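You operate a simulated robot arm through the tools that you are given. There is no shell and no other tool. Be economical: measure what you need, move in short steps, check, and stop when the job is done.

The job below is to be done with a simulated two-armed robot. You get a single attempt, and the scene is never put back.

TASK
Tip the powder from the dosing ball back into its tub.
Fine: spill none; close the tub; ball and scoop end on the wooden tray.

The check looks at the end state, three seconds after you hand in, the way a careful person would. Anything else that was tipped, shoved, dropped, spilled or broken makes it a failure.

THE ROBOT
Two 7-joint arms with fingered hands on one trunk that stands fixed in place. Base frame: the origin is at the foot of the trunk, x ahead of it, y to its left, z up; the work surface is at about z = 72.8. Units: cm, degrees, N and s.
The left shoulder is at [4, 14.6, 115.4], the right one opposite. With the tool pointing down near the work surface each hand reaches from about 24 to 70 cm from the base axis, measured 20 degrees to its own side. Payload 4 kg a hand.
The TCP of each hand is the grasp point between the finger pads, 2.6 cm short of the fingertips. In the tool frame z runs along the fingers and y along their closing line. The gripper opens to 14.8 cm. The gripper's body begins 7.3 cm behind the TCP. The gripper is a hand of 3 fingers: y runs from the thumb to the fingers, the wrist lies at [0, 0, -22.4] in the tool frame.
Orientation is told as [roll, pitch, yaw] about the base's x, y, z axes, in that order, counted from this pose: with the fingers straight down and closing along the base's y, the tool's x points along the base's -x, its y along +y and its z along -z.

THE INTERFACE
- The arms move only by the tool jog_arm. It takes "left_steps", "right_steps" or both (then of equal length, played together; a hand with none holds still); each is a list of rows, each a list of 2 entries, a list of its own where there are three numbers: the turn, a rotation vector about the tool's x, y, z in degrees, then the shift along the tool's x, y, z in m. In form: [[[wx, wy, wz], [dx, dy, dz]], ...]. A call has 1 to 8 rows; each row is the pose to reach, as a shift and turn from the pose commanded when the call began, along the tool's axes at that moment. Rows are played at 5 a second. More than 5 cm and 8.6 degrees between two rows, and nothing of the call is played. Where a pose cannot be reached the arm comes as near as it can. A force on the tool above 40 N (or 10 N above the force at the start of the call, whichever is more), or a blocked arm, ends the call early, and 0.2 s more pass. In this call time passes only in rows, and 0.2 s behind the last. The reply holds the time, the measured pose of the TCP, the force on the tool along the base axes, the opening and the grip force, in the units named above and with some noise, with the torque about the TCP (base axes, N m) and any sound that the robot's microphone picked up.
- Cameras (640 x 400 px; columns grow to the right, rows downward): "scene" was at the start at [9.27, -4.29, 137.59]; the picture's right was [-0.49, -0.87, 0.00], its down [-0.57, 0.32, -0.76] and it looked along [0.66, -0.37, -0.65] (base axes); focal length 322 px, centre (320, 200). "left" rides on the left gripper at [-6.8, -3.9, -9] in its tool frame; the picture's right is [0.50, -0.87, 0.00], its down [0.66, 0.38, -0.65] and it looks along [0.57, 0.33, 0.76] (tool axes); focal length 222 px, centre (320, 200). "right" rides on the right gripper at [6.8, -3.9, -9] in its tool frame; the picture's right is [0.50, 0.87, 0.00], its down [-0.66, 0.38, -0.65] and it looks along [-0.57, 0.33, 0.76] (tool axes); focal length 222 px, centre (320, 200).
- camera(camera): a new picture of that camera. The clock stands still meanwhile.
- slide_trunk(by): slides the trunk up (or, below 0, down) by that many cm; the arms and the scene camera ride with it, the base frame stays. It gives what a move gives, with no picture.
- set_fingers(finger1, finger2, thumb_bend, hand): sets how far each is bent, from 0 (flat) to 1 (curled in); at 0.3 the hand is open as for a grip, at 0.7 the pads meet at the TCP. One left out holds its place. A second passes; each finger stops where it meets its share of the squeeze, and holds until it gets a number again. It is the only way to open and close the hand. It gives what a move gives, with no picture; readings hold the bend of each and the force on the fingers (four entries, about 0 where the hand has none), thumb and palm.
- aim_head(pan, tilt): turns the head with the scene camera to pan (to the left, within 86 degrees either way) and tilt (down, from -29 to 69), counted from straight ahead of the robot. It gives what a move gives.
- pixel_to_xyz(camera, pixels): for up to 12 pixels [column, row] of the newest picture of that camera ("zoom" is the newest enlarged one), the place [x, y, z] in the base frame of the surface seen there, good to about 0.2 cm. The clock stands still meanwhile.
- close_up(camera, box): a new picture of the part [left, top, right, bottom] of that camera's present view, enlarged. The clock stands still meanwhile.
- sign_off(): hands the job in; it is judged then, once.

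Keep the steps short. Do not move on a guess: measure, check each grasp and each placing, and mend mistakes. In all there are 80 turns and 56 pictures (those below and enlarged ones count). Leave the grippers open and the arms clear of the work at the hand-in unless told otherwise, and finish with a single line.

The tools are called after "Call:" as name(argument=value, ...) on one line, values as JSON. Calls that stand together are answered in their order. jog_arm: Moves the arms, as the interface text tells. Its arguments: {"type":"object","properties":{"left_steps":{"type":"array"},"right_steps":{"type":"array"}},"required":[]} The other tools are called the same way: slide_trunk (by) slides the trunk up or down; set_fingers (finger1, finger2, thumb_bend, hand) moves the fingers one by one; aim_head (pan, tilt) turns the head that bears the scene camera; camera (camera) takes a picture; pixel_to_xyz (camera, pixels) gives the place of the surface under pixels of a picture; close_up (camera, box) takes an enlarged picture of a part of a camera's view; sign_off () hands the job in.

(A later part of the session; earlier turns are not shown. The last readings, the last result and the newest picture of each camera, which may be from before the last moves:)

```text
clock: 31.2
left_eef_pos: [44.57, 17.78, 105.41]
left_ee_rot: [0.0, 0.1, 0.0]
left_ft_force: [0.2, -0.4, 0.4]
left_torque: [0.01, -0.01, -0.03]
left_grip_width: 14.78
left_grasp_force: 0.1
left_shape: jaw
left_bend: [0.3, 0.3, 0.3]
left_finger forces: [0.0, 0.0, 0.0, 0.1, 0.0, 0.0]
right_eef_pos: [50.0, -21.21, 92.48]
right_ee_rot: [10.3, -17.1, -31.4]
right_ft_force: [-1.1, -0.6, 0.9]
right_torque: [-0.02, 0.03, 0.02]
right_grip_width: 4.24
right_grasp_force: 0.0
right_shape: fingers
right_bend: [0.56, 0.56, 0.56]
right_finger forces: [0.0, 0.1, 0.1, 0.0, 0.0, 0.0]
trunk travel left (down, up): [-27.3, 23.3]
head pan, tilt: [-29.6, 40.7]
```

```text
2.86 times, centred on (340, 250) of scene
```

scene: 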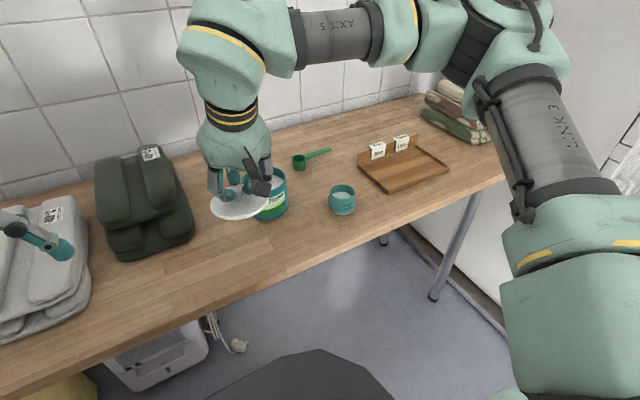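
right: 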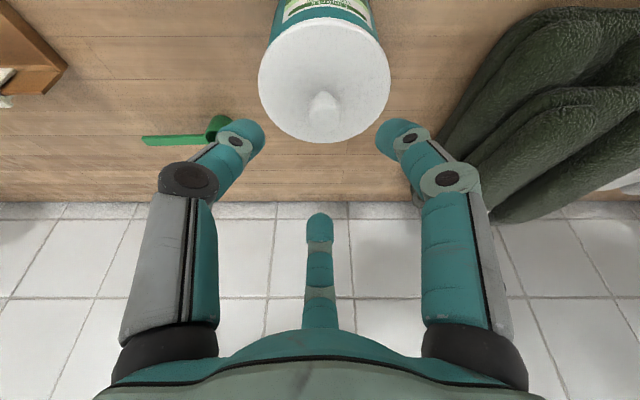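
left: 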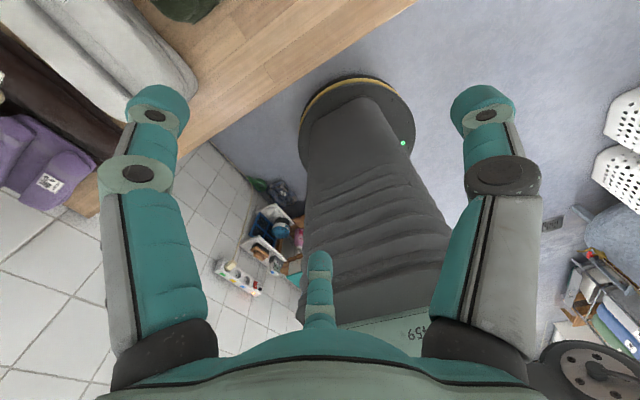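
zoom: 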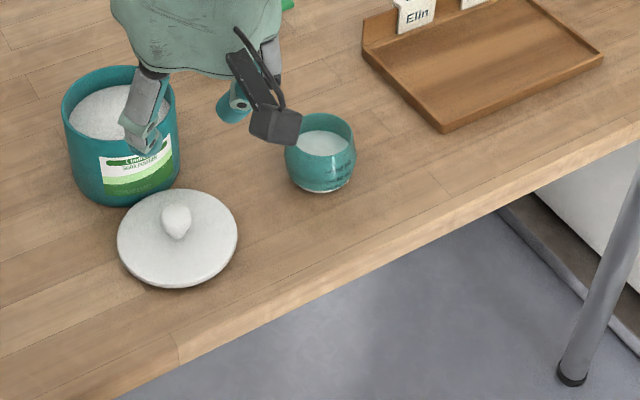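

The lid sits flat at about (180,240) in the close-up and is clear. Now the dry run: I'll pitch the empty hand up so the fingers point forward, rising 4 cm on the way.

Call:
jog_arm(right_steps=[[[-4.2, -7.3, 0], [-0.004, 0.002, -0.012]], [[-8.4, -14.6, 0], [-0.008, 0.004, -0.024]], [[-12.6, -21.9, 0], [-0.012, 0.007, -0.038]], [[-16.8, -29.2, 0], [-0.012, 0.007, -0.038]], [[-21, -36.5, 0], [-0.012, 0.007, -0.038]], [[-25.2, -43.8, 0], [-0.012, 0.007, -0.038]], [[-29.4, -51.1, 0], [-0.012, 0.007, -0.038]], [[-33.6, -58.4, 0], [-0.012, 0.007, -0.038]]])

Call:
camera(camera="scene")

```text
clock: 33.0
left_eef_pos: [44.5, 17.81, 105.54]
left_ee_rot: [0.0, -0.1, 0.0]
left_ft_force: [-0.5, 0.0, -0.2]
left_torque: [0.01, -0.03, -0.01]
left_grip_width: 14.79
left_grasp_force: 0.1
left_shape: jaw
left_bend: [0.3, 0.3, 0.3]
left_finger forces: [0.0, 0.0, 0.1, 0.1, 0.1, 0.1]
right_eef_pos: [46.74, -36.03, 116.29]
right_ee_rot: [77.8, -59.4, -76.7]
right_ft_force: [0.2, 0.0, 0.1]
right_torque: [0.0, 0.0, 0.01]
right_grip_width: 4.22
right_grasp_force: 0.0
right_shape: fingers
right_bend: [0.56, 0.56, 0.56]
right_finger forces: [0.0, 0.0, 0.0, 0.1, 0.0, 0.0]
right hand out of reach, approached as far as the arm can: row 1, 2, 3, 4, 5, 6, 7, 8
trunk travel left (down, up): [-27.3, 23.3]
head pan, tilt: [-29.6, 40.7]
```

```text
34 pictures are left
```

scene: 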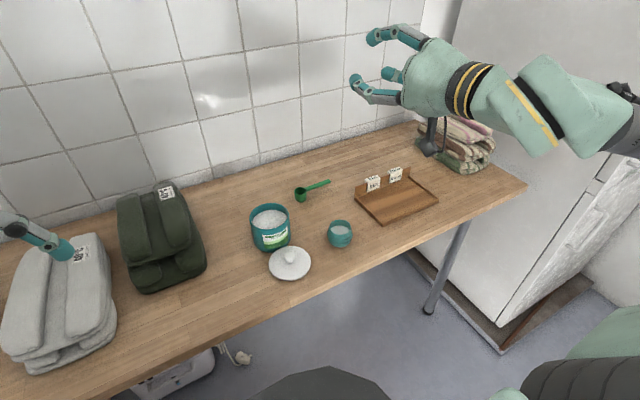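

The wrist orientation is reachable, but at that near spot the arm drifted away to (46.7, -36, 116.3). Everything below is untouched. The real pour is further out over the tub, so I'll test it there: TCP to (62, -21, 96), hand horizontal, staying high.

Call:
jog_arm(right_steps=[[[0, 0, 0], [0.0326, 0.0046, 0.0257]], [[0, 0, 0], [0.0653, 0.0093, 0.0514]], [[0, 0, 0], [0.0979, 0.0139, 0.0771]], [[0, 0, 0], [0.1306, 0.0186, 0.1029]], [[0, 0, 0], [0.1632, 0.0232, 0.1286]], [[0, 0, 0], [0.1959, 0.0279, 0.1543]], [[0, 0, 0], [0.2285, 0.0325, 0.18]]])

Call:
camera(camera="scene")

```text
clock: 34.6
left_eef_pos: [44.55, 17.84, 105.46]
left_ee_rot: [0.0, 0.0, 0.0]
left_ft_force: [-0.7, -0.2, 0.7]
left_torque: [0.02, -0.03, -0.03]
left_grip_width: 14.8
left_grasp_force: 0.0
left_shape: jaw
left_bend: [0.3, 0.3, 0.3]
left_finger forces: [0.1, 0.0, 0.0, 0.1, 0.0, 0.0]
right_eef_pos: [56.6, -32.3, 117.34]
right_ee_rot: [70.0, -60.2, -69.1]
right_ft_force: [0.3, -0.2, 0.3]
right_torque: [0.01, 0.0, 0.01]
right_grip_width: 4.22
right_grasp_force: 0.2
right_shape: fingers
right_bend: [0.56, 0.56, 0.56]
right_finger forces: [0.0, 0.0, 0.1, 0.0, 0.0, 0.0]
right hand out of reach, approached as far as the arm can: row 1, 2, 3, 4, 5, 6, 7
trunk travel left (down, up): [-27.3, 23.3]
head pan, tilt: [-29.6, 40.7]
```

```text
33 pictures are left
```

scene: 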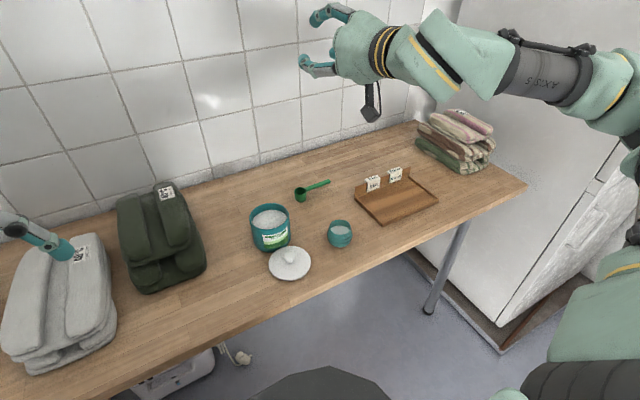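

With the hand pointing forward the arm holds, but only high up at z≈117. Sliding the trunk right down will bring that same arm shape to the tub's height, so the work should be done with a low trunk. The left hand would ride down onto the towels, so I'll pull it back and up, off the table. In the same call I'll turn the right hand most of the way back to vertical.

Call:
jog_arm(left_steps=[[[0, 0, 0], [0.02, 0, -0.02]], [[0, 0, 0], [0.04, 0, -0.04]], [[0, 0, 0], [0.06, 0, -0.06]], [[0, 0, 0], [0.08, 0, -0.08]], [[0, 0, 0], [0.1, 0, -0.1]], [[0, 0, 0], [0.12, 0, -0.12]], [[0, 0, 0], [0.14, 0, -0.14]], [[0, 0, 0], [0.15, 0, -0.15]]], right_steps=[[[1.08, 7.39, -3.02], [0.007, -0.006, -0.002]], [[2.16, 14.8, -6.03], [0.014, -0.012, -0.003]], [[3.24, 22.2, -9.05], [0.021, -0.019, -0.004]], [[4.31, 29.5, -12.1], [0.029, -0.026, -0.006]], [[5.39, 36.9, -15.1], [0.036, -0.032, -0.008]], [[6.47, 44.3, -18.1], [0.043, -0.039, -0.009]], [[7.55, 51.7, -21.1], [0.051, -0.045, -0.011]], [[8.63, 59.1, -24.1], [0.058, -0.052, -0.012]]])

```text
clock: 36.4
left_eef_pos: [29.56, 17.83, 120.19]
left_ee_rot: [0.0, 0.1, 0.0]
left_ft_force: [0.3, 0.0, -0.3]
left_torque: [0.0, 0.03, 0.0]
left_grip_width: 14.8
left_grasp_force: 0.1
left_shape: jaw
left_bend: [0.3, 0.3, 0.3]
left_finger forces: [0.0, 0.1, 0.1, 0.1, 0.0, 0.0]
right_eef_pos: [54.71, -34.81, 110.13]
right_ee_rot: [5.0, -21.2, 5.1]
right_ft_force: [-0.3, 0.2, 0.3]
right_torque: [0.0, -0.01, -0.01]
right_grip_width: 4.24
right_grasp_force: 0.1
right_shape: fingers
right_bend: [0.56, 0.56, 0.56]
right_finger forces: [0.0, 0.1, 0.1, 0.0, 0.0, 0.0]
trunk travel left (down, up): [-27.3, 23.3]
head pan, tilt: [-29.6, 40.7]
```

Both moved as intended. The right hand is at (54.7, -34.8, 110.1), leaning 21° forward. I'll slide the trunk down 24 cm, which puts the right TCP at about 86, above the ball rim at 77.7.

Call:
slide_trunk(by=-24)

Call:
camera(camera="scene")

```text
clock: 38.9
left_eef_pos: [29.56, 17.78, 96.28]
left_ee_rot: [0.0, 0.0, 0.0]
left_ft_force: [0.1, -0.6, 0.6]
left_torque: [0.0, 0.01, 0.02]
left_grip_width: 14.77
left_grasp_force: 0.1
left_shape: jaw
left_bend: [0.3, 0.3, 0.3]
left_finger forces: [0.0, 0.0, 0.0, 0.0, 0.0, 0.0]
right_eef_pos: [54.68, -34.78, 86.07]
right_ee_rot: [5.1, -21.3, 5.1]
right_ft_force: [-0.7, 0.2, -0.6]
right_torque: [-0.02, -0.02, 0.0]
right_grip_width: 4.22
right_grasp_force: 0.1
right_shape: fingers
right_bend: [0.56, 0.56, 0.56]
right_finger forces: [0.0, 0.0, 0.0, 0.0, 0.0, 0.0]
trunk travel left (down, up): [-3.3, 47.3]
head pan, tilt: [-29.6, 40.7]
```

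```text
32 pictures are left
```

scene: 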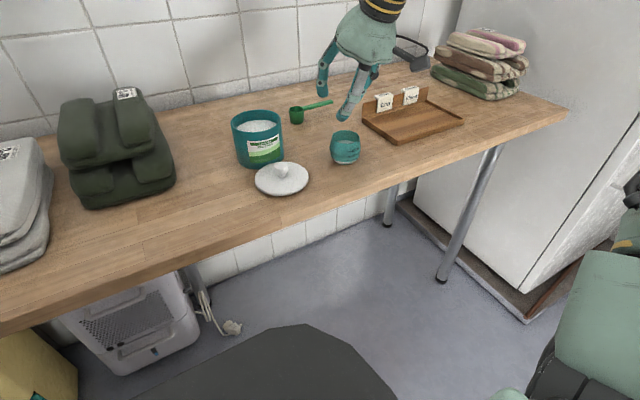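

All clear. I'll finish turning the hand to straight down with yaw 15°, above the ball at (53.3, -35, 85).

Call:
jog_arm(right_steps=[[[1.1, 7.2, -2.9], [0.005, 0, 0.0015]], [[2.1, 14.5, -5.9], [0.011, -0.001, 0.003]], [[3.2, 21.7, -8.8], [0.016, -0.0012, 0.0045]]])

```text
clock: 39.7
left_eef_pos: [29.63, 17.77, 96.19]
left_ee_rot: [0.1, 0.1, 0.0]
left_ft_force: [0.6, 0.2, -0.4]
left_torque: [0.0, 0.0, 0.05]
left_grip_width: 14.8
left_grasp_force: 0.1
left_shape: jaw
left_bend: [0.3, 0.3, 0.3]
left_finger forces: [0.0, 0.0, 0.0, 0.0, 0.0, 0.1]
right_eef_pos: [53.45, -35.07, 85.08]
right_ee_rot: [-0.1, 0.3, 14.9]
right_ft_force: [0.5, 0.8, 0.3]
right_torque: [-0.01, 0.01, 0.0]
right_grip_width: 4.22
right_grasp_force: 0.1
right_shape: fingers
right_bend: [0.56, 0.56, 0.56]
right_finger forces: [0.1, 0.1, 0.1, 0.0, 0.0, 0.0]
trunk travel left (down, up): [-3.3, 47.3]
head pan, tilt: [-29.6, 40.7]
```

Straight down is reachable over the ball. Dry run with the empty hand at this low trunk: I'll tilt 66° towards the pour direction (back-right) while rising 11 cm and moving towards the tub.

Call:
jog_arm(right_steps=[[[-4.1, -7.1, 0], [-0.004, 0.004, -0.02]], [[-8.2, -14.2, 0], [-0.01, 0.01, -0.04]], [[-12.4, -21.4, 0], [-0.02, 0.02, -0.06]], [[-16.5, -28.6, 0], [-0.03, 0.03, -0.08]], [[-20.6, -35.7, 0], [-0.038, 0.038, -0.1]], [[-24.8, -42.9, 0], [-0.045, 0.045, -0.11]], [[-28.9, -50, 0], [-0.052, 0.052, -0.11]], [[-33, -57.1, 0], [-0.057, 0.057, -0.11]]])

```text
clock: 41.5
left_eef_pos: [29.56, 17.76, 96.19]
left_ee_rot: [0.1, 0.0, 0.0]
left_ft_force: [0.6, -0.5, -0.7]
left_torque: [0.0, 0.01, 0.03]
left_grip_width: 14.81
left_grasp_force: 0.1
left_shape: jaw
left_bend: [0.3, 0.3, 0.3]
left_finger forces: [0.0, 0.1, 0.0, 0.0, 0.1, 0.1]
right_eef_pos: [57.4, -28.31, 96.27]
right_ee_rot: [48.3, -52.3, -10.0]
right_ft_force: [0.4, 0.1, -0.7]
right_torque: [-0.02, -0.01, -0.02]
right_grip_width: 4.22
right_grasp_force: 0.1
right_shape: fingers
right_bend: [0.56, 0.56, 0.56]
right_finger forces: [0.1, 0.0, 0.1, 0.1, 0.0, 0.1]
trunk travel left (down, up): [-3.3, 47.3]
head pan, tilt: [-29.6, 40.7]
```

It tracked perfectly to 66° tilt. I'll continue to 116° while moving over the tub, at z≈97.

Call:
jog_arm(right_steps=[[[-4.2, -7.2, 0], [-0.004, 0.006, 0.011]], [[-8.3, -14.4, 0], [-0.009, 0.012, 0.022]], [[-12.5, -21.6, 0], [-0.013, 0.018, 0.033]], [[-16.6, -28.8, 0], [-0.017, 0.024, 0.044]], [[-20.8, -36, 0], [-0.021, 0.03, 0.055]], [[-25, -43.2, 0], [-0.0255, 0.0368, 0.0663]]])

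Call:
camera(camera="scene")

```text
clock: 42.9
left_eef_pos: [29.65, 17.81, 96.29]
left_ee_rot: [0.0, 0.1, 0.0]
left_ft_force: [-0.1, -0.8, 0.2]
left_torque: [-0.02, 0.0, 0.01]
left_grip_width: 14.8
left_grasp_force: 0.2
left_shape: jaw
left_bend: [0.3, 0.3, 0.3]
left_finger forces: [0.1, 0.0, 0.0, 0.1, 0.1, 0.0]
right_eef_pos: [61.7, -21.42, 97.06]
right_ee_rot: [134.1, -51.1, -82.1]
right_ft_force: [-0.4, -0.5, 0.3]
right_torque: [0.0, 0.0, 0.01]
right_grip_width: 4.23
right_grasp_force: 0.1
right_shape: fingers
right_bend: [0.56, 0.56, 0.56]
right_finger forces: [0.0, 0.1, 0.1, 0.0, 0.0, 0.0]
trunk travel left (down, up): [-3.3, 47.3]
head pan, tilt: [-29.6, 40.7]
```

```text
31 pictures are left
```

scene: 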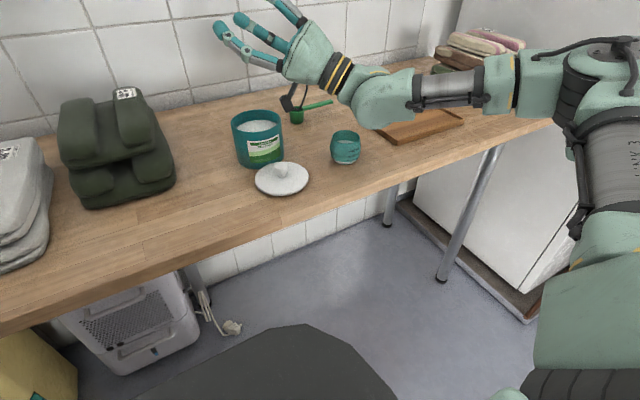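

The pour pose is reachable. But the wrist camera hangs right below the pour gap, where it could foul the tub or catch powder. Rolling the hand +120° about its own axis uses the next finger gap and puts the camera on top. I'll test that roll here.

Call:
jog_arm(right_steps=[[[0, 0, 8.5], [0, 0, 0]], [[0, 0, 17], [0, 0, 0]], [[0, 0, 25.5], [0, 0, 0]], [[0, 0, 34], [0, 0, 0]], [[0, 0, 42.5], [0, 0, 0]], [[0, 0, 51], [0, 0, 0]], [[0, 0, 59.5], [0, 0, 0]], [[0, 0, 68], [0, 0, 0]]])

Call:
jog_arm(right_steps=[[[0, 0, 8.5], [0, 0, 0]], [[0, 0, 17], [0, 0, 0]], [[0, 0, 25.5], [0, 0, 0]], [[0, 0, 34], [0, 0, 0]], [[0, 0, 42.5], [0, 0, 0]], [[0, 0, 52], [0, 0, 0]]])

```text
clock: 44.7
left_eef_pos: [29.49, 17.86, 96.23]
left_ee_rot: [0.1, 0.0, 0.1]
left_ft_force: [0.2, 0.1, 0.2]
left_torque: [0.0, -0.03, -0.04]
left_grip_width: 14.8
left_grasp_force: 0.0
left_shape: jaw
left_bend: [0.3, 0.3, 0.3]
left_finger forces: [0.0, 0.0, 0.0, 0.0, 0.1, 0.1]
right_eef_pos: [61.51, -21.26, 97.11]
right_ee_rot: [116.0, 7.3, -41.4]
right_ft_force: [0.1, -0.3, 0.0]
right_torque: [-0.02, -0.04, 0.05]
right_grip_width: 4.22
right_grasp_force: 0.0
right_shape: fingers
right_bend: [0.56, 0.56, 0.56]
right_finger forces: [0.0, 0.0, 0.1, 0.1, 0.0, 0.1]
trunk travel left (down, up): [-3.3, 47.3]
head pan, tilt: [-29.6, 40.7]
```

```text
refused: row 6 steps farther than a row can; nothing moved
```

The first 68° tracked with no drift. I'll send the remaining 52° in smaller rows.

Call:
jog_arm(right_steps=[[[0, 0, 8.5], [0, 0, 0]], [[0, 0, 17], [0, 0, 0]], [[0, 0, 25.5], [0, 0, 0]], [[0, 0, 34], [0, 0, 0]], [[0, 0, 42.5], [0, 0, 0]], [[0, 0, 51], [0, 0, 0]], [[0, 0, 52], [0, 0, 0]]])

Call:
camera(camera="scene")

```text
clock: 46.3
left_eef_pos: [29.58, 17.9, 96.35]
left_ee_rot: [0.0, 0.0, 0.0]
left_ft_force: [0.3, 0.4, 0.8]
left_torque: [0.02, -0.02, -0.01]
left_grip_width: 14.77
left_grasp_force: 0.0
left_shape: jaw
left_bend: [0.3, 0.3, 0.3]
left_finger forces: [0.0, 0.1, 0.0, 0.0, 0.1, 0.1]
right_eef_pos: [61.63, -21.27, 97.08]
right_ee_rot: [134.1, 51.3, -7.9]
right_ft_force: [-0.5, 0.5, -1.0]
right_torque: [0.01, -0.01, 0.03]
right_grip_width: 4.22
right_grasp_force: 0.1
right_shape: fingers
right_bend: [0.56, 0.56, 0.56]
right_finger forces: [0.1, 0.0, 0.1, 0.0, 0.0, 0.1]
trunk travel left (down, up): [-3.3, 47.3]
head pan, tilt: [-29.6, 40.7]
```

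```text
30 pictures are left
```

scene: 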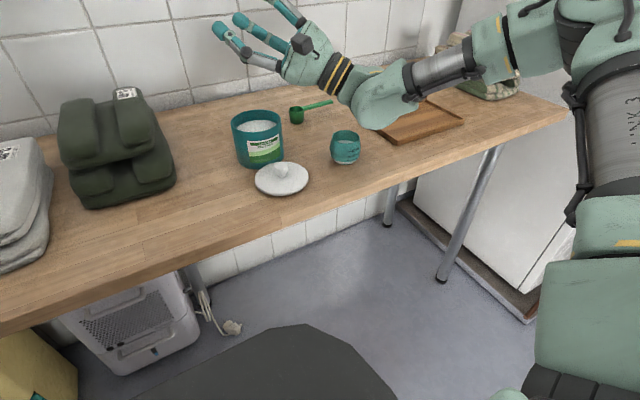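

Rolling works and the camera is now on top. I'll go back along the same path to vertical above the ball; first 50° back.

Call:
jog_arm(right_steps=[[[4.2, -7.2, 0], [0.002, 0.005, -0.012]], [[8.3, -14.4, 0], [0.005, 0.01, -0.025]], [[12.5, -21.6, 0], [0.007, 0.015, -0.037]], [[16.6, -28.8, 0], [0.009, 0.02, -0.05]], [[20.8, -36, 0], [0.012, 0.026, -0.062]], [[25, -43.2, 0], [0.0139, 0.0309, -0.0747]]])

```text
clock: 47.7
left_eef_pos: [29.5, 17.83, 96.36]
left_ee_rot: [0.0, 0.0, 0.0]
left_ft_force: [0.0, -0.4, -1.1]
left_torque: [0.0, -0.05, 0.0]
left_grip_width: 14.78
left_grasp_force: 0.1
left_shape: jaw
left_bend: [0.3, 0.3, 0.3]
left_finger forces: [0.0, 0.0, 0.0, 0.0, 0.0, 0.0]
right_eef_pos: [57.3, -28.42, 96.42]
right_ee_rot: [48.1, 52.1, -80.3]
right_ft_force: [-0.3, 0.3, 0.0]
right_torque: [-0.03, 0.03, 0.0]
right_grip_width: 4.24
right_grasp_force: 0.1
right_shape: fingers
right_bend: [0.56, 0.56, 0.56]
right_finger forces: [0.0, 0.0, 0.0, 0.0, 0.0, 0.1]
trunk travel left (down, up): [-3.3, 47.3]
head pan, tilt: [-29.6, 40.7]
```

On track. Now the remaining 66° back to straight down above the ball.

Call:
jog_arm(right_steps=[[[4.1, -7.1, 0], [-0.016, -0.0065, -0.003]], [[8.2, -14.2, 0], [-0.032, -0.013, -0.006]], [[12.4, -21.4, 0], [-0.048, -0.02, -0.009]], [[16.5, -28.6, 0], [-0.064, -0.026, -0.012]], [[20.6, -35.7, 0], [-0.08, -0.033, -0.014]], [[24.8, -42.9, 0], [-0.095, -0.039, -0.017]], [[28.9, -50, 0], [-0.11, -0.045, -0.02]], [[33, -57.1, 0], [-0.126, -0.0514, -0.022]]])

Call:
set_fingers(hand="right", finger1=0.42, finger2=0.42, thumb_bend=0.42)

Call:
close_up(camera="scene", box=[280, 60, 440, 180])

```text
clock: 49.5
left_eef_pos: [29.75, 17.86, 96.2]
left_ee_rot: [-0.1, 0.0, 0.1]
left_ft_force: [0.5, 0.6, -0.5]
left_torque: [0.02, 0.01, -0.02]
left_grip_width: 14.8
left_grasp_force: 0.1
left_shape: jaw
left_bend: [0.3, 0.3, 0.3]
left_finger forces: [0.0, 0.0, 0.0, 0.0, 0.0, 0.0]
right_eef_pos: [54.22, -36.86, 87.81]
right_ee_rot: [0.0, -0.1, -104.9]
right_ft_force: [0.0, 0.4, -0.5]
right_torque: [-0.04, 0.02, -0.05]
right_grip_width: 4.21
right_grasp_force: 0.2
right_shape: fingers
right_bend: [0.56, 0.56, 0.56]
right_finger forces: [0.0, 0.0, 0.1, 0.0, 0.0, 0.0]
right hand out of reach, approached as far as the arm can: row 5, 6, 7, 8
trunk travel left (down, up): [-3.3, 47.3]
head pan, tilt: [-29.6, 40.7]
```

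```text
clock: 50.5
left_eef_pos: [29.61, 17.78, 96.25]
left_ee_rot: [0.0, -0.1, 0.0]
left_ft_force: [-0.5, 0.5, -0.5]
left_torque: [0.01, 0.0, 0.02]
left_grip_width: 14.78
left_grasp_force: 0.1
left_shape: jaw
left_bend: [0.3, 0.3, 0.3]
left_finger forces: [0.1, 0.0, 0.0, 0.1, 0.1, 0.0]
right_eef_pos: [54.21, -37.01, 87.57]
right_ee_rot: [0.1, -0.1, -105.0]
right_ft_force: [0.3, 0.2, -0.6]
right_torque: [-0.01, 0.03, 0.01]
right_grip_width: 8.79
right_grasp_force: 0.0
right_shape: fingers
right_bend: [0.42, 0.42, 0.42]
right_finger forces: [0.0, 0.0, 0.1, 0.0, 0.0, 0.1]
trunk travel left (down, up): [-3.3, 47.3]
head pan, tilt: [-29.6, 40.7]
```

```text
3.33 times, centred on (360, 120) of scene
```

zoom: 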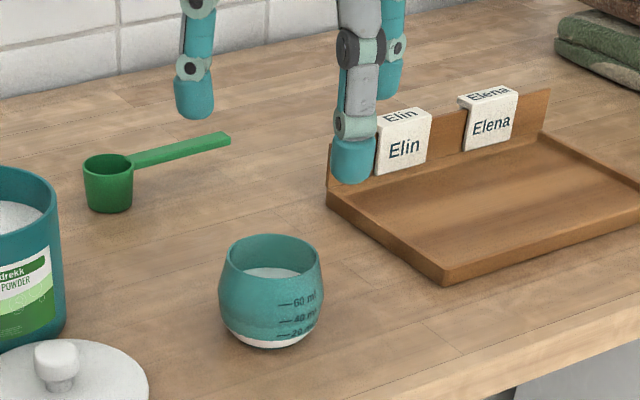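

It landed at (54.2, -37.0, 87.6), slightly off at a limit, with yaw -105° and the hand straight down. I'll re-measure the ball from this nearer view and nudge towards it.

Call:
jog_arm(right_steps=[[[0, 0, 0], [0.0085, -0.007, 0.013]], [[0, 0, 0], [0.017, -0.0139, 0.026]]])

Call:
pixel_to_xyz(camera="zoom", pixels=[[222, 280], [322, 275], [270, 238], [270, 320], [229, 258], [318, 255], [270, 346], [350, 175], [195, 112], [232, 270], [316, 270], [270, 272]])

```text
clock: 51.1
left_eef_pos: [29.83, 17.6, 96.16]
left_ee_rot: [0.1, 0.2, -0.1]
left_ft_force: [0.4, -0.7, 0.2]
left_torque: [0.04, 0.03, 0.03]
left_grip_width: 14.83
left_grasp_force: 0.1
left_shape: jaw
left_bend: [0.3, 0.3, 0.3]
left_finger forces: [0.0, 0.0, 0.0, 0.0, 0.0, 0.0]
right_eef_pos: [53.74, -34.37, 84.38]
right_ee_rot: [-3.5, -1.7, -100.6]
right_ft_force: [-0.2, -0.5, 0.0]
right_torque: [0.01, 0.03, 0.03]
right_grip_width: 8.85
right_grasp_force: 0.1
right_shape: fingers
right_bend: [0.42, 0.42, 0.42]
right_finger forces: [0.0, 0.0, 0.0, 0.0, 0.0, 0.1]
right hand out of reach, approached as far as the arm can: row 1, 2
trunk travel left (down, up): [-3.3, 47.3]
head pan, tilt: [-29.6, 40.7]
```

```text
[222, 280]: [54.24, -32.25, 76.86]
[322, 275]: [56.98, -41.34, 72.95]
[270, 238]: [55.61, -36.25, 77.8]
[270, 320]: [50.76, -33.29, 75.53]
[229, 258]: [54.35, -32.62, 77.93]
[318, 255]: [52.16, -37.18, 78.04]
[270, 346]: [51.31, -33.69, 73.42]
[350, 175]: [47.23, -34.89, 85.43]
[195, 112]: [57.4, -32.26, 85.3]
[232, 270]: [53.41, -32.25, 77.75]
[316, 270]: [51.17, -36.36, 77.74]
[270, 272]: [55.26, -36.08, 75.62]
```

The ball centre is (53.25, -34.9), with the rim at z 77.9 and the equator at about 75.6. The hand is near a wrist limit and twisted about 4°. I'll ease the yaw back to about -92° and centre over the ball.

Call:
jog_arm(right_steps=[[[0, 0, -4.5], [-0.003, -0.0015, 0.002]], [[0, 0, -9], [-0.0056, -0.003, 0.004]]])

Call:
close_up(camera="right", box=[100, 0, 540, 275])

```text
clock: 51.7
left_eef_pos: [29.54, 17.98, 96.24]
left_ee_rot: [-0.1, 0.0, 0.0]
left_ft_force: [-0.3, 0.7, 0.5]
left_torque: [-0.02, 0.03, -0.02]
left_grip_width: 14.8
left_grasp_force: 0.1
left_shape: jaw
left_bend: [0.3, 0.3, 0.3]
left_finger forces: [0.1, 0.1, 0.1, 0.0, 0.0, 0.0]
right_eef_pos: [52.69, -35.26, 84.65]
right_ee_rot: [0.0, -0.1, -96.0]
right_ft_force: [0.6, -0.1, -0.2]
right_torque: [0.0, 0.0, 0.02]
right_grip_width: 8.83
right_grasp_force: 0.0
right_shape: fingers
right_bend: [0.42, 0.42, 0.42]
right_finger forces: [0.0, 0.0, 0.0, 0.0, 0.0, 0.1]
trunk travel left (down, up): [-3.3, 47.3]
head pan, tilt: [-29.6, 40.7]
```

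```text
1.45 times, centred on (320, 138) of right
```

zoom: 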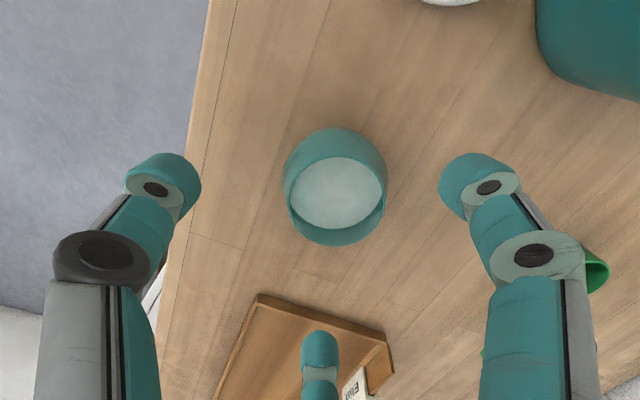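

Vertical, yaw -96°, no limit now, and the ball sits between the three fingers. I'll centre by (+0.56, +0.36) and lower 5 cm, which leaves the tips at about 77 alongside the rim.

Call:
jog_arm(right_steps=[[[0, 0, 0], [0.0042, 0.0052, 0.005]], [[0, 0, 0], [0.0042, 0.0052, 0.02]], [[0, 0, 0], [0.0042, 0.0052, 0.035]], [[0, 0, 0], [0.0042, 0.0052, 0.05]]])

Call:
close_up(camera="scene", box=[300, 80, 420, 180])

Call:
close_up(camera="right", box=[100, 0, 540, 275])

```text
clock: 52.7
left_eef_pos: [29.58, 17.89, 96.26]
left_ee_rot: [0.1, 0.1, 0.0]
left_ft_force: [0.6, -1.0, -0.1]
left_torque: [-0.02, 0.02, 0.04]
left_grip_width: 14.75
left_grasp_force: 0.0
left_shape: jaw
left_bend: [0.3, 0.3, 0.3]
left_finger forces: [0.0, 0.1, 0.0, 0.0, 0.0, 0.1]
right_eef_pos: [53.51, -35.19, 79.85]
right_ee_rot: [-0.3, -0.1, -95.8]
right_ft_force: [0.0, 0.3, 0.1]
right_torque: [0.02, -0.02, 0.0]
right_grip_width: 8.84
right_grasp_force: 0.1
right_shape: fingers
right_bend: [0.42, 0.42, 0.42]
right_finger forces: [0.1, 0.0, 0.1, 0.1, 0.0, 0.0]
right hand out of reach, approached as far as the arm can: row 4
trunk travel left (down, up): [-3.3, 47.3]
head pan, tilt: [-29.6, 40.7]
```

```text
4.00 times, centred on (360, 130) of scene
```

zoom: 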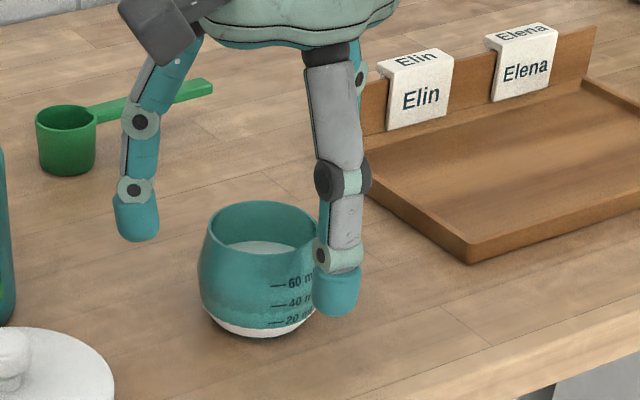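

```text
1.45 times, centred on (320, 138) of right
```

zoom: 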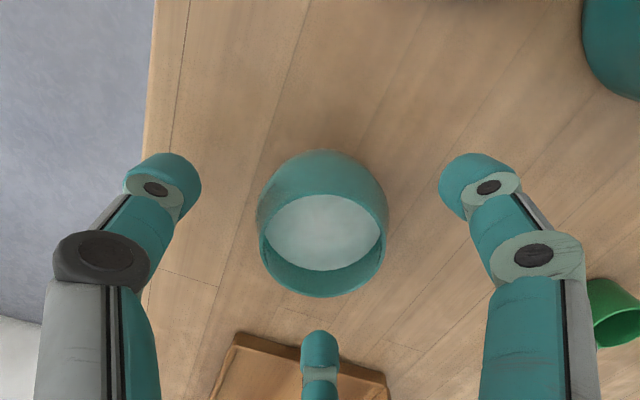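

The fingers straddle the ball evenly. I'll shift (-0.26, +0.3) to centre, then lower by the remaining trunk travel of 3.3 cm, to TCP z≈76.5.

Call:
jog_arm(right_steps=[[[0, 0, 0], [0.0027, -0.0029, 0]]])

Call:
slide_trunk(by=-3.3)

Call:
close_up(camera="right", box=[100, 0, 540, 275])

```text
clock: 53.1
left_eef_pos: [29.59, 17.92, 96.36]
left_ee_rot: [0.0, 0.0, 0.0]
left_ft_force: [0.2, -0.4, -0.4]
left_torque: [0.0, 0.0, -0.01]
left_grip_width: 14.79
left_grasp_force: 0.1
left_shape: jaw
left_bend: [0.3, 0.3, 0.3]
left_finger forces: [0.0, 0.0, 0.1, 0.0, 0.1, 0.0]
right_eef_pos: [53.28, -35.09, 80.12]
right_ee_rot: [-0.2, -0.1, -95.9]
right_ft_force: [-0.4, -0.7, -0.5]
right_torque: [-0.01, -0.01, 0.02]
right_grip_width: 8.82
right_grasp_force: 0.1
right_shape: fingers
right_bend: [0.42, 0.42, 0.42]
right_finger forces: [0.0, 0.0, 0.1, 0.1, 0.1, 0.0]
right hand out of reach, approached as far as the arm can: row 1
trunk travel left (down, up): [-3.3, 47.3]
head pan, tilt: [-29.6, 40.7]
```

```text
clock: 53.9
left_eef_pos: [29.53, 17.82, 93.1]
left_ee_rot: [0.0, 0.0, -0.1]
left_ft_force: [-0.2, 0.1, -0.3]
left_torque: [0.02, 0.01, 0.04]
left_grip_width: 14.79
left_grasp_force: 0.1
left_shape: jaw
left_bend: [0.3, 0.3, 0.3]
left_finger forces: [0.0, 0.0, 0.0, 0.0, 0.0, 0.0]
right_eef_pos: [53.39, -35.05, 77.01]
right_ee_rot: [-0.1, -0.1, -95.8]
right_ft_force: [0.6, 0.5, 0.2]
right_torque: [-0.02, -0.01, 0.02]
right_grip_width: 8.85
right_grasp_force: 0.1
right_shape: fingers
right_bend: [0.42, 0.42, 0.42]
right_finger forces: [0.0, 0.0, 0.0, 0.1, 0.0, 0.0]
trunk travel left (down, up): [0.0, 50.6]
head pan, tilt: [-29.6, 40.7]
```

```text
1.45 times, centred on (320, 138) of right
```

zoom: 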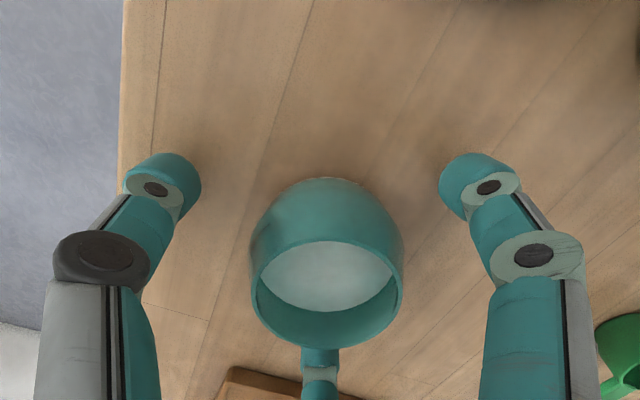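

TCP is at 77.0, and I'd like about 0.7 cm lower for a firm hold at the equator. Easing the yaw a few degrees relieved the limit before, so I'll yaw 6° back and go down 0.7 cm.

Call:
jog_arm(right_steps=[[[0, 0, -6], [0.001, -0.001, 0.002]], [[0, 0, -6], [0.001, -0.001, 0.007]]])

```text
clock: 54.5
left_eef_pos: [29.68, 17.73, 93.18]
left_ee_rot: [0.0, 0.0, 0.0]
left_ft_force: [0.4, 0.6, -0.8]
left_torque: [-0.01, 0.03, 0.01]
left_grip_width: 14.79
left_grasp_force: 0.1
left_shape: jaw
left_bend: [0.3, 0.3, 0.3]
left_finger forces: [0.1, 0.0, 0.0, 0.0, 0.1, 0.1]
right_eef_pos: [53.35, -34.97, 76.19]
right_ee_rot: [-0.1, -0.1, -89.9]
right_ft_force: [0.2, 0.1, 1.2]
right_torque: [0.03, 0.0, 0.02]
right_grip_width: 8.82
right_grasp_force: 0.1
right_shape: fingers
right_bend: [0.42, 0.42, 0.42]
right_finger forces: [0.0, 0.1, 0.0, 0.1, 0.0, 0.1]
trunk travel left (down, up): [0.0, 50.6]
head pan, tilt: [-29.6, 40.7]
```

Now at (53.35, -34.97, 76.2), well centred with no contact. I'll close gently.

Call:
set_fingers(hand="right", finger1=0.49, finger2=0.49, thumb_bend=0.49)

Call:
set_fingers(hand="right", finger1=0.6, finger2=0.6, thumb_bend=0.6)

Call:
close_up(camera="scene", box=[300, 60, 440, 165])

Call:
close_up(camera="right", box=[100, 0, 540, 275])

```text
clock: 55.5
left_eef_pos: [29.61, 17.91, 93.07]
left_ee_rot: [-0.1, 0.0, -0.1]
left_ft_force: [-0.5, -0.1, 0.8]
left_torque: [0.02, -0.02, -0.01]
left_grip_width: 14.8
left_grasp_force: 0.1
left_shape: jaw
left_bend: [0.3, 0.3, 0.3]
left_finger forces: [0.0, 0.1, 0.0, 0.0, 0.0, 0.0]
right_eef_pos: [53.32, -35.02, 76.19]
right_ee_rot: [-0.2, 0.0, -89.9]
right_ft_force: [0.1, 0.6, 1.0]
right_torque: [0.0, 0.01, -0.03]
right_grip_width: 6.61
right_grasp_force: 0.1
right_shape: fingers
right_bend: [0.49, 0.49, 0.49]
right_finger forces: [0.1, 0.0, 0.0, 0.0, 0.0, 0.0]
trunk travel left (down, up): [0.0, 50.6]
head pan, tilt: [-29.6, 40.7]
```

```text
clock: 56.5
left_eef_pos: [29.69, 17.9, 93.11]
left_ee_rot: [0.0, 0.0, 0.0]
left_ft_force: [0.7, -0.6, -0.5]
left_torque: [0.01, -0.01, 0.02]
left_grip_width: 14.78
left_grasp_force: 0.1
left_shape: jaw
left_bend: [0.3, 0.3, 0.3]
left_finger forces: [0.0, 0.0, 0.0, 0.0, 0.0, 0.0]
right_eef_pos: [53.21, -34.99, 76.33]
right_ee_rot: [-0.1, 0.0, -89.9]
right_ft_force: [-0.6, -0.4, 0.0]
right_torque: [-0.03, -0.01, 0.02]
right_grip_width: 3.96
right_grasp_force: 4.7
right_shape: fingers
right_bend: [0.57, 0.56, 0.58]
right_finger forces: [2.2, 3.0, 0.0, 0.0, 3.6, 0.1]
trunk travel left (down, up): [0.0, 50.6]
head pan, tilt: [-29.6, 40.7]
```

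```text
3.81 times, centred on (370, 112) of scene
```

zoom: 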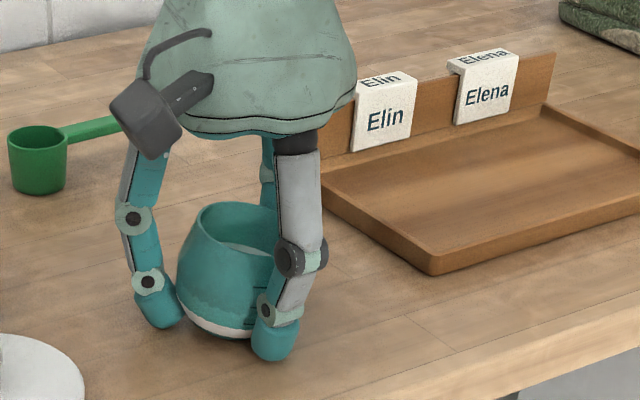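

```text
1.45 times, centred on (320, 138) of right
```

zoom: 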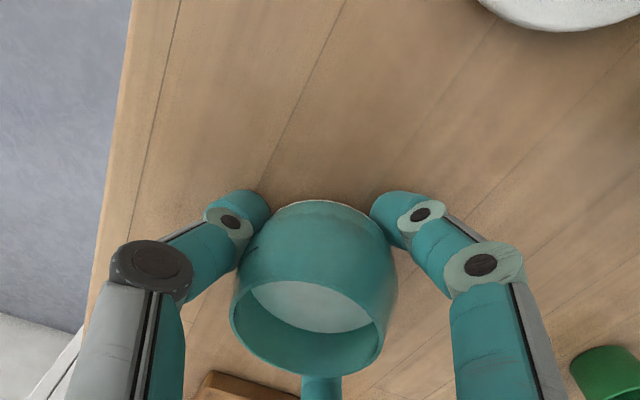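

The fingers cradle the ball just below its equator with 2–4 N each, and the powder surface is level. I'll firm the grip a little.

Call:
set_fingers(hand="right", finger1=0.66, finger2=0.66, thumb_bend=0.68)

Call:
close_up(camera="scene", box=[300, 60, 440, 165])

```text
clock: 57.5
left_eef_pos: [29.53, 17.96, 93.11]
left_ee_rot: [0.1, 0.0, -0.1]
left_ft_force: [1.0, 0.1, 0.1]
left_torque: [-0.03, 0.02, 0.0]
left_grip_width: 14.82
left_grasp_force: 0.1
left_shape: jaw
left_bend: [0.3, 0.3, 0.3]
left_finger forces: [0.0, 0.1, 0.0, 0.0, 0.0, 0.0]
right_eef_pos: [53.3, -35.02, 76.21]
right_ee_rot: [-0.3, -0.1, -89.9]
right_ft_force: [-0.5, 0.3, 0.1]
right_torque: [-0.01, 0.0, 0.01]
right_grip_width: 3.15
right_grasp_force: 12.0
right_shape: fingers
right_bend: [0.59, 0.56, 0.62]
right_finger forces: [6.2, 8.3, 0.1, 0.1, 9.3, 0.0]
trunk travel left (down, up): [0.0, 50.6]
head pan, tilt: [-29.6, 40.7]
```

```text
3.81 times, centred on (370, 112) of scene
```

zoom: 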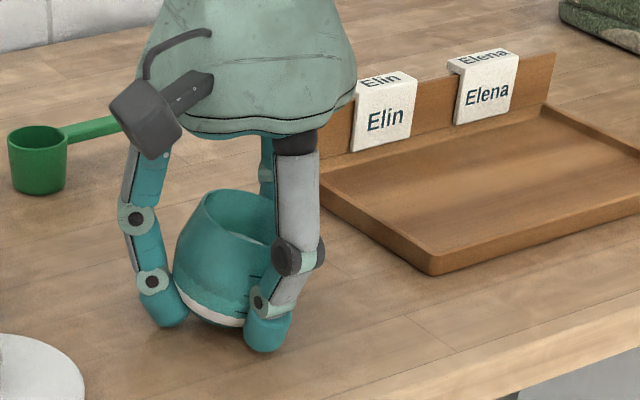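

The tips sit too low: squeezing lifted and tipped the ball by some 15°, though nothing spilled. I'll ease open so it settles flat, then regrip about 1 cm higher at the equator.

Call:
set_fingers(hand="right", finger1=0.56, finger2=0.55, thumb_bend=0.57)

Call:
set_fingers(hand="right", finger1=0.49, finger2=0.49, thumb_bend=0.49)

Call:
jog_arm(right_steps=[[[0, 0, 0], [0, 0, -0.006]], [[0, 0, 0], [0, 0, -0.011]]])

Call:
close_up(camera="scene", box=[300, 60, 440, 165])

```text
clock: 58.5
left_eef_pos: [29.63, 17.75, 93.13]
left_ee_rot: [0.1, 0.0, 0.0]
left_ft_force: [-1.7, 0.5, 0.4]
left_torque: [0.02, -0.02, 0.02]
left_grip_width: 14.77
left_grasp_force: 0.0
left_shape: jaw
left_bend: [0.3, 0.3, 0.3]
left_finger forces: [0.1, 0.1, 0.1, 0.1, 0.0, 0.1]
right_eef_pos: [53.22, -35.01, 76.25]
right_ee_rot: [-0.2, 0.0, -89.8]
right_ft_force: [0.6, -0.1, 0.4]
right_torque: [0.01, -0.01, -0.02]
right_grip_width: 4.22
right_grasp_force: 0.2
right_shape: fingers
right_bend: [0.56, 0.55, 0.56]
right_finger forces: [0.1, 0.1, 0.1, 0.0, 0.0, 0.0]
trunk travel left (down, up): [0.0, 50.6]
head pan, tilt: [-29.6, 40.7]
```

```text
clock: 59.5
left_eef_pos: [29.74, 17.93, 93.22]
left_ee_rot: [-0.1, 0.0, 0.0]
left_ft_force: [0.0, 0.0, 0.0]
left_torque: [0.03, 0.01, 0.01]
left_grip_width: 14.79
left_grasp_force: 0.0
left_shape: jaw
left_bend: [0.3, 0.3, 0.3]
left_finger forces: [0.0, 0.1, 0.0, 0.0, 0.0, 0.1]
right_eef_pos: [53.36, -35.03, 76.28]
right_ee_rot: [-0.2, 0.0, -90.0]
right_ft_force: [0.3, 0.2, -0.6]
right_torque: [0.02, -0.01, 0.01]
right_grip_width: 6.49
right_grasp_force: 0.0
right_shape: fingers
right_bend: [0.49, 0.49, 0.49]
right_finger forces: [0.1, 0.0, 0.0, 0.1, 0.0, 0.1]
trunk travel left (down, up): [0.0, 50.6]
head pan, tilt: [-29.6, 40.7]
```

```text
clock: 60.1
left_eef_pos: [29.5, 17.89, 93.22]
left_ee_rot: [0.1, 0.0, 0.0]
left_ft_force: [1.2, 0.1, -0.1]
left_torque: [0.02, -0.01, 0.02]
left_grip_width: 14.79
left_grasp_force: 0.0
left_shape: jaw
left_bend: [0.3, 0.3, 0.3]
left_finger forces: [0.0, 0.1, 0.0, 0.0, 0.0, 0.0]
right_eef_pos: [53.22, -34.97, 77.35]
right_ee_rot: [-0.2, 0.0, -89.8]
right_ft_force: [-0.4, 0.7, 0.0]
right_torque: [0.01, 0.03, 0.0]
right_grip_width: 6.49
right_grasp_force: 0.1
right_shape: fingers
right_bend: [0.49, 0.49, 0.49]
right_finger forces: [0.1, 0.0, 0.0, 0.0, 0.1, 0.0]
trunk travel left (down, up): [0.0, 50.6]
head pan, tilt: [-29.6, 40.7]
```

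```text
3.81 times, centred on (370, 112) of scene
```

zoom: 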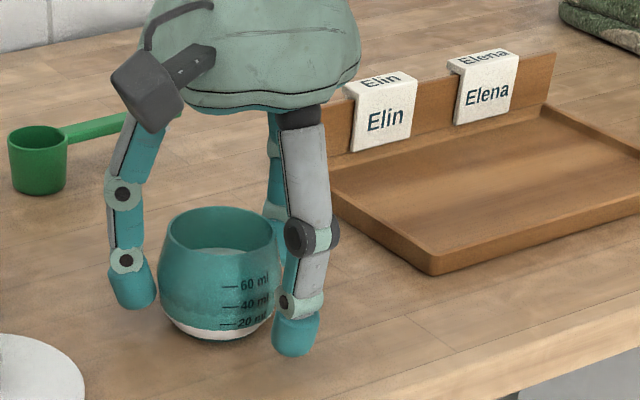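

The ball is upright again with its powder, and TCP is at 77.35. I'll close again, stepwise.

Call:
set_fingers(hand="right", finger1=0.6, finger2=0.6, thumb_bend=0.6)

Call:
set_fingers(hand="right", finger1=0.64, finger2=0.64, thumb_bend=0.64)

Call:
close_up(camera="scene", box=[300, 60, 440, 165])

```text
clock: 61.1
left_eef_pos: [29.63, 17.91, 93.13]
left_ee_rot: [-0.2, 0.0, 0.0]
left_ft_force: [0.4, 0.1, -0.2]
left_torque: [0.03, -0.02, 0.02]
left_grip_width: 14.81
left_grasp_force: 0.2
left_shape: jaw
left_bend: [0.3, 0.3, 0.3]
left_finger forces: [0.0, 0.0, 0.0, 0.0, 0.0, 0.1]
right_eef_pos: [53.36, -34.98, 77.23]
right_ee_rot: [-0.2, 0.0, -89.8]
right_ft_force: [0.1, 0.5, 0.8]
right_torque: [-0.02, 0.02, 0.01]
right_grip_width: 4.15
right_grasp_force: 5.9
right_shape: fingers
right_bend: [0.55, 0.55, 0.58]
right_finger forces: [4.0, 4.3, 0.0, 0.1, 3.2, 0.0]
trunk travel left (down, up): [0.0, 50.6]
head pan, tilt: [-29.6, 40.7]
```

```text
clock: 62.1
left_eef_pos: [29.68, 17.79, 93.14]
left_ee_rot: [0.0, 0.1, 0.0]
left_ft_force: [0.5, 0.8, 0.9]
left_torque: [0.01, -0.02, -0.04]
left_grip_width: 14.81
left_grasp_force: 0.1
left_shape: jaw
left_bend: [0.3, 0.3, 0.3]
left_finger forces: [0.0, 0.0, 0.0, 0.1, 0.0, 0.0]
right_eef_pos: [53.38, -35.14, 77.3]
right_ee_rot: [-0.2, 0.0, -89.9]
right_ft_force: [-0.2, 0.3, 0.1]
right_torque: [0.02, 0.01, -0.02]
right_grip_width: 4.01
right_grasp_force: 10.7
right_shape: fingers
right_bend: [0.55, 0.55, 0.6]
right_finger forces: [6.8, 7.5, 0.0, 0.1, 7.2, 0.1]
trunk travel left (down, up): [0.0, 50.6]
head pan, tilt: [-29.6, 40.7]
```

```text
3.81 times, centred on (370, 112) of scene
```

zoom: 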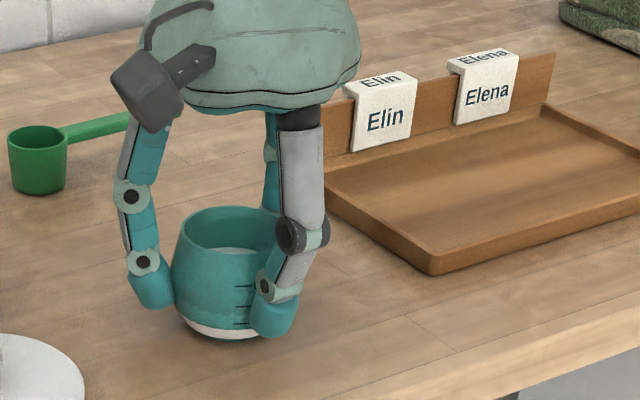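

The grip is steady at 7 N per finger, and the ball stays nearly upright. I'll lift slowly 3 cm and check.

Call:
jog_arm(right_steps=[[[0, 0, 0], [0, 0, -0.005]], [[0, 0, 0], [0, 0, -0.012]], [[0, 0, 0], [0, 0, -0.021]], [[0, 0, 0], [0, 0, -0.03]]])

Call:
close_up(camera="scene", box=[300, 50, 440, 155])

```text
clock: 63.1
left_eef_pos: [29.61, 17.91, 93.18]
left_ee_rot: [0.0, 0.0, 0.0]
left_ft_force: [-0.6, 0.5, 0.6]
left_torque: [0.03, 0.0, -0.03]
left_grip_width: 14.8
left_grasp_force: 0.0
left_shape: jaw
left_bend: [0.3, 0.3, 0.3]
left_finger forces: [0.0, 0.0, 0.1, 0.0, 0.0, 0.0]
right_eef_pos: [53.17, -35.11, 80.39]
right_ee_rot: [-0.3, 0.1, -90.0]
right_ft_force: [-0.3, -1.1, -0.2]
right_torque: [-0.01, -0.02, 0.01]
right_grip_width: 4.01
right_grasp_force: 10.9
right_shape: fingers
right_bend: [0.55, 0.55, 0.6]
right_finger forces: [6.8, 7.4, 0.1, 0.1, 7.0, 0.0]
trunk travel left (down, up): [0.0, 50.6]
head pan, tilt: [-29.6, 40.7]
```

```text
3.81 times, centred on (370, 102) of scene
```

zoom: 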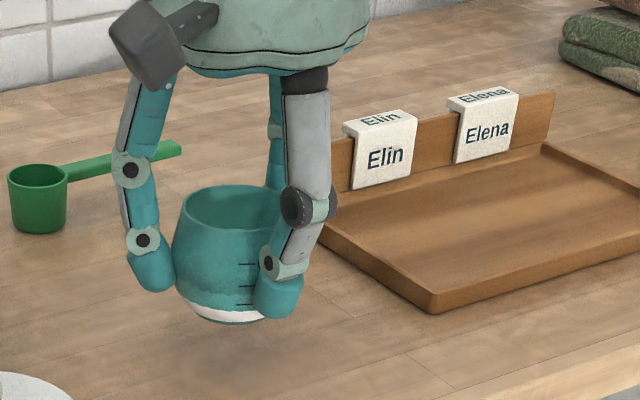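

The ball is lifted and steady. I'll carry it up and towards the tub slowly, tilting only to 32°, which is far below pouring since the powder lies over 2 cm under the rim.

Call:
jog_arm(right_steps=[[[-2.6, 3.1, 0], [0.005, 0.003, -0.012]], [[-5.1, 6.1, 0], [0.011, 0.007, -0.024]], [[-7.7, 9.2, 0], [0.018, 0.011, -0.036]], [[-10.3, 12.3, 0], [0.025, 0.016, -0.048]], [[-12.9, 15.3, 0], [0.033, 0.021, -0.06]], [[-15.4, 18.4, 0], [0.042, 0.026, -0.072]], [[-18, 21.4, 0], [0.051, 0.032, -0.084]], [[-20.6, 24.5, 0], [0.06, 0.038, -0.096]]])

Call:
camera(camera="scene")

```text
clock: 64.9
left_eef_pos: [29.45, 17.92, 93.08]
left_ee_rot: [0.0, 0.0, 0.0]
left_ft_force: [0.4, 0.2, 0.0]
left_torque: [0.0, 0.01, 0.02]
left_grip_width: 14.79
left_grasp_force: 0.1
left_shape: jaw
left_bend: [0.3, 0.3, 0.3]
left_finger forces: [0.0, 0.1, 0.1, 0.0, 0.1, 0.0]
right_eef_pos: [57.18, -29.01, 90.04]
right_ee_rot: [21.9, 23.9, -85.2]
right_ft_force: [0.5, 0.0, -0.2]
right_torque: [-0.01, -0.03, -0.03]
right_grip_width: 4.01
right_grasp_force: 10.6
right_shape: fingers
right_bend: [0.55, 0.55, 0.6]
right_finger forces: [6.8, 7.6, 0.0, 0.1, 7.0, 0.0]
trunk travel left (down, up): [0.0, 50.6]
head pan, tilt: [-29.6, 40.7]
```

```text
18 pictures are left
```

scene: 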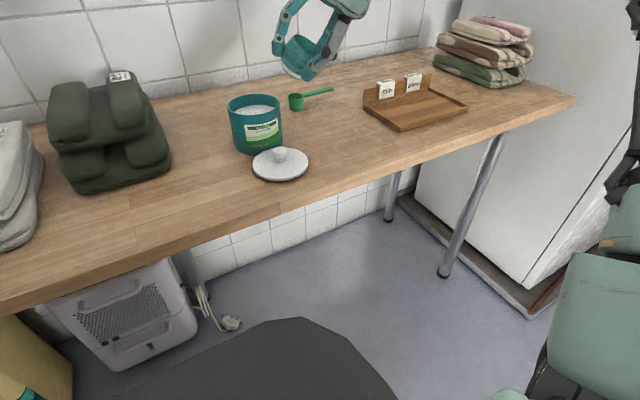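

Holding steady at 32° tilt, all powder inside. I'll move over the tub to (62.65, -20.1, 91.5) with 14° more tilt.

Call:
jog_arm(right_steps=[[[-1.5, 1.8, 0], [0.014, 0.008, 0.007]], [[-3, 3.6, 0], [0.028, 0.017, 0.014]], [[-4.5, 5.4, 0], [0.042, 0.025, 0.021]], [[-6, 7.2, 0], [0.056, 0.033, 0.028]], [[-7.5, 9, 0], [0.07, 0.042, 0.035]], [[-9, 10.7, 0], [0.083, 0.0497, 0.0421]]])

Call:
close_up(camera="scene", box=[190, 30, 350, 170])

```text
clock: 66.3
left_eef_pos: [29.73, 17.75, 93.09]
left_ee_rot: [0.1, 0.0, 0.0]
left_ft_force: [-0.2, -0.3, 0.5]
left_torque: [0.01, -0.02, -0.02]
left_grip_width: 14.79
left_grasp_force: 0.0
left_shape: jaw
left_bend: [0.3, 0.3, 0.3]
left_finger forces: [0.0, 0.0, 0.1, 0.0, 0.0, 0.0]
right_eef_pos: [62.7, -20.37, 91.35]
right_ee_rot: [33.6, 33.7, -79.2]
right_ft_force: [0.4, -0.2, -0.6]
right_torque: [0.01, 0.0, 0.0]
right_grip_width: 3.98
right_grasp_force: 10.4
right_shape: fingers
right_bend: [0.55, 0.55, 0.6]
right_finger forces: [6.8, 7.6, 0.0, 0.0, 7.1, 0.0]
right hand out of reach, approached as far as the arm can: row 6
trunk travel left (down, up): [0.0, 50.6]
head pan, tilt: [-29.6, 40.7]
```

```text
2.86 times, centred on (270, 100) of scene
```

zoom: 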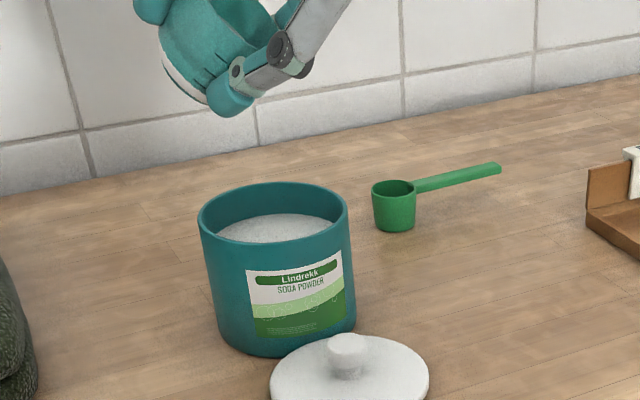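

Nearly in place with no spill. I'll measure the tub mouth and the ball's rim in this close-up.

Call:
pixel_to_xyz(camera="zoom", pixels=[[201, 215], [346, 208], [272, 184], [268, 244], [270, 225], [185, 5], [225, 58], [262, 40], [215, 100], [290, 20], [230, 20], [180, 60]])

```text
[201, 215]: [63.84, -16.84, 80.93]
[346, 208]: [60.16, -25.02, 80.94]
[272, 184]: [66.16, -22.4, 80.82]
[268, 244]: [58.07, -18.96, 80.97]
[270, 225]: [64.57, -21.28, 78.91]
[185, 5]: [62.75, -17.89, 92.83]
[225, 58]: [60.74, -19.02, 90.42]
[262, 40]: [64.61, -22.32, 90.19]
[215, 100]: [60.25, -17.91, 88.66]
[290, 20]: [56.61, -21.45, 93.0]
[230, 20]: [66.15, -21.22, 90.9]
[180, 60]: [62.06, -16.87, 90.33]
```

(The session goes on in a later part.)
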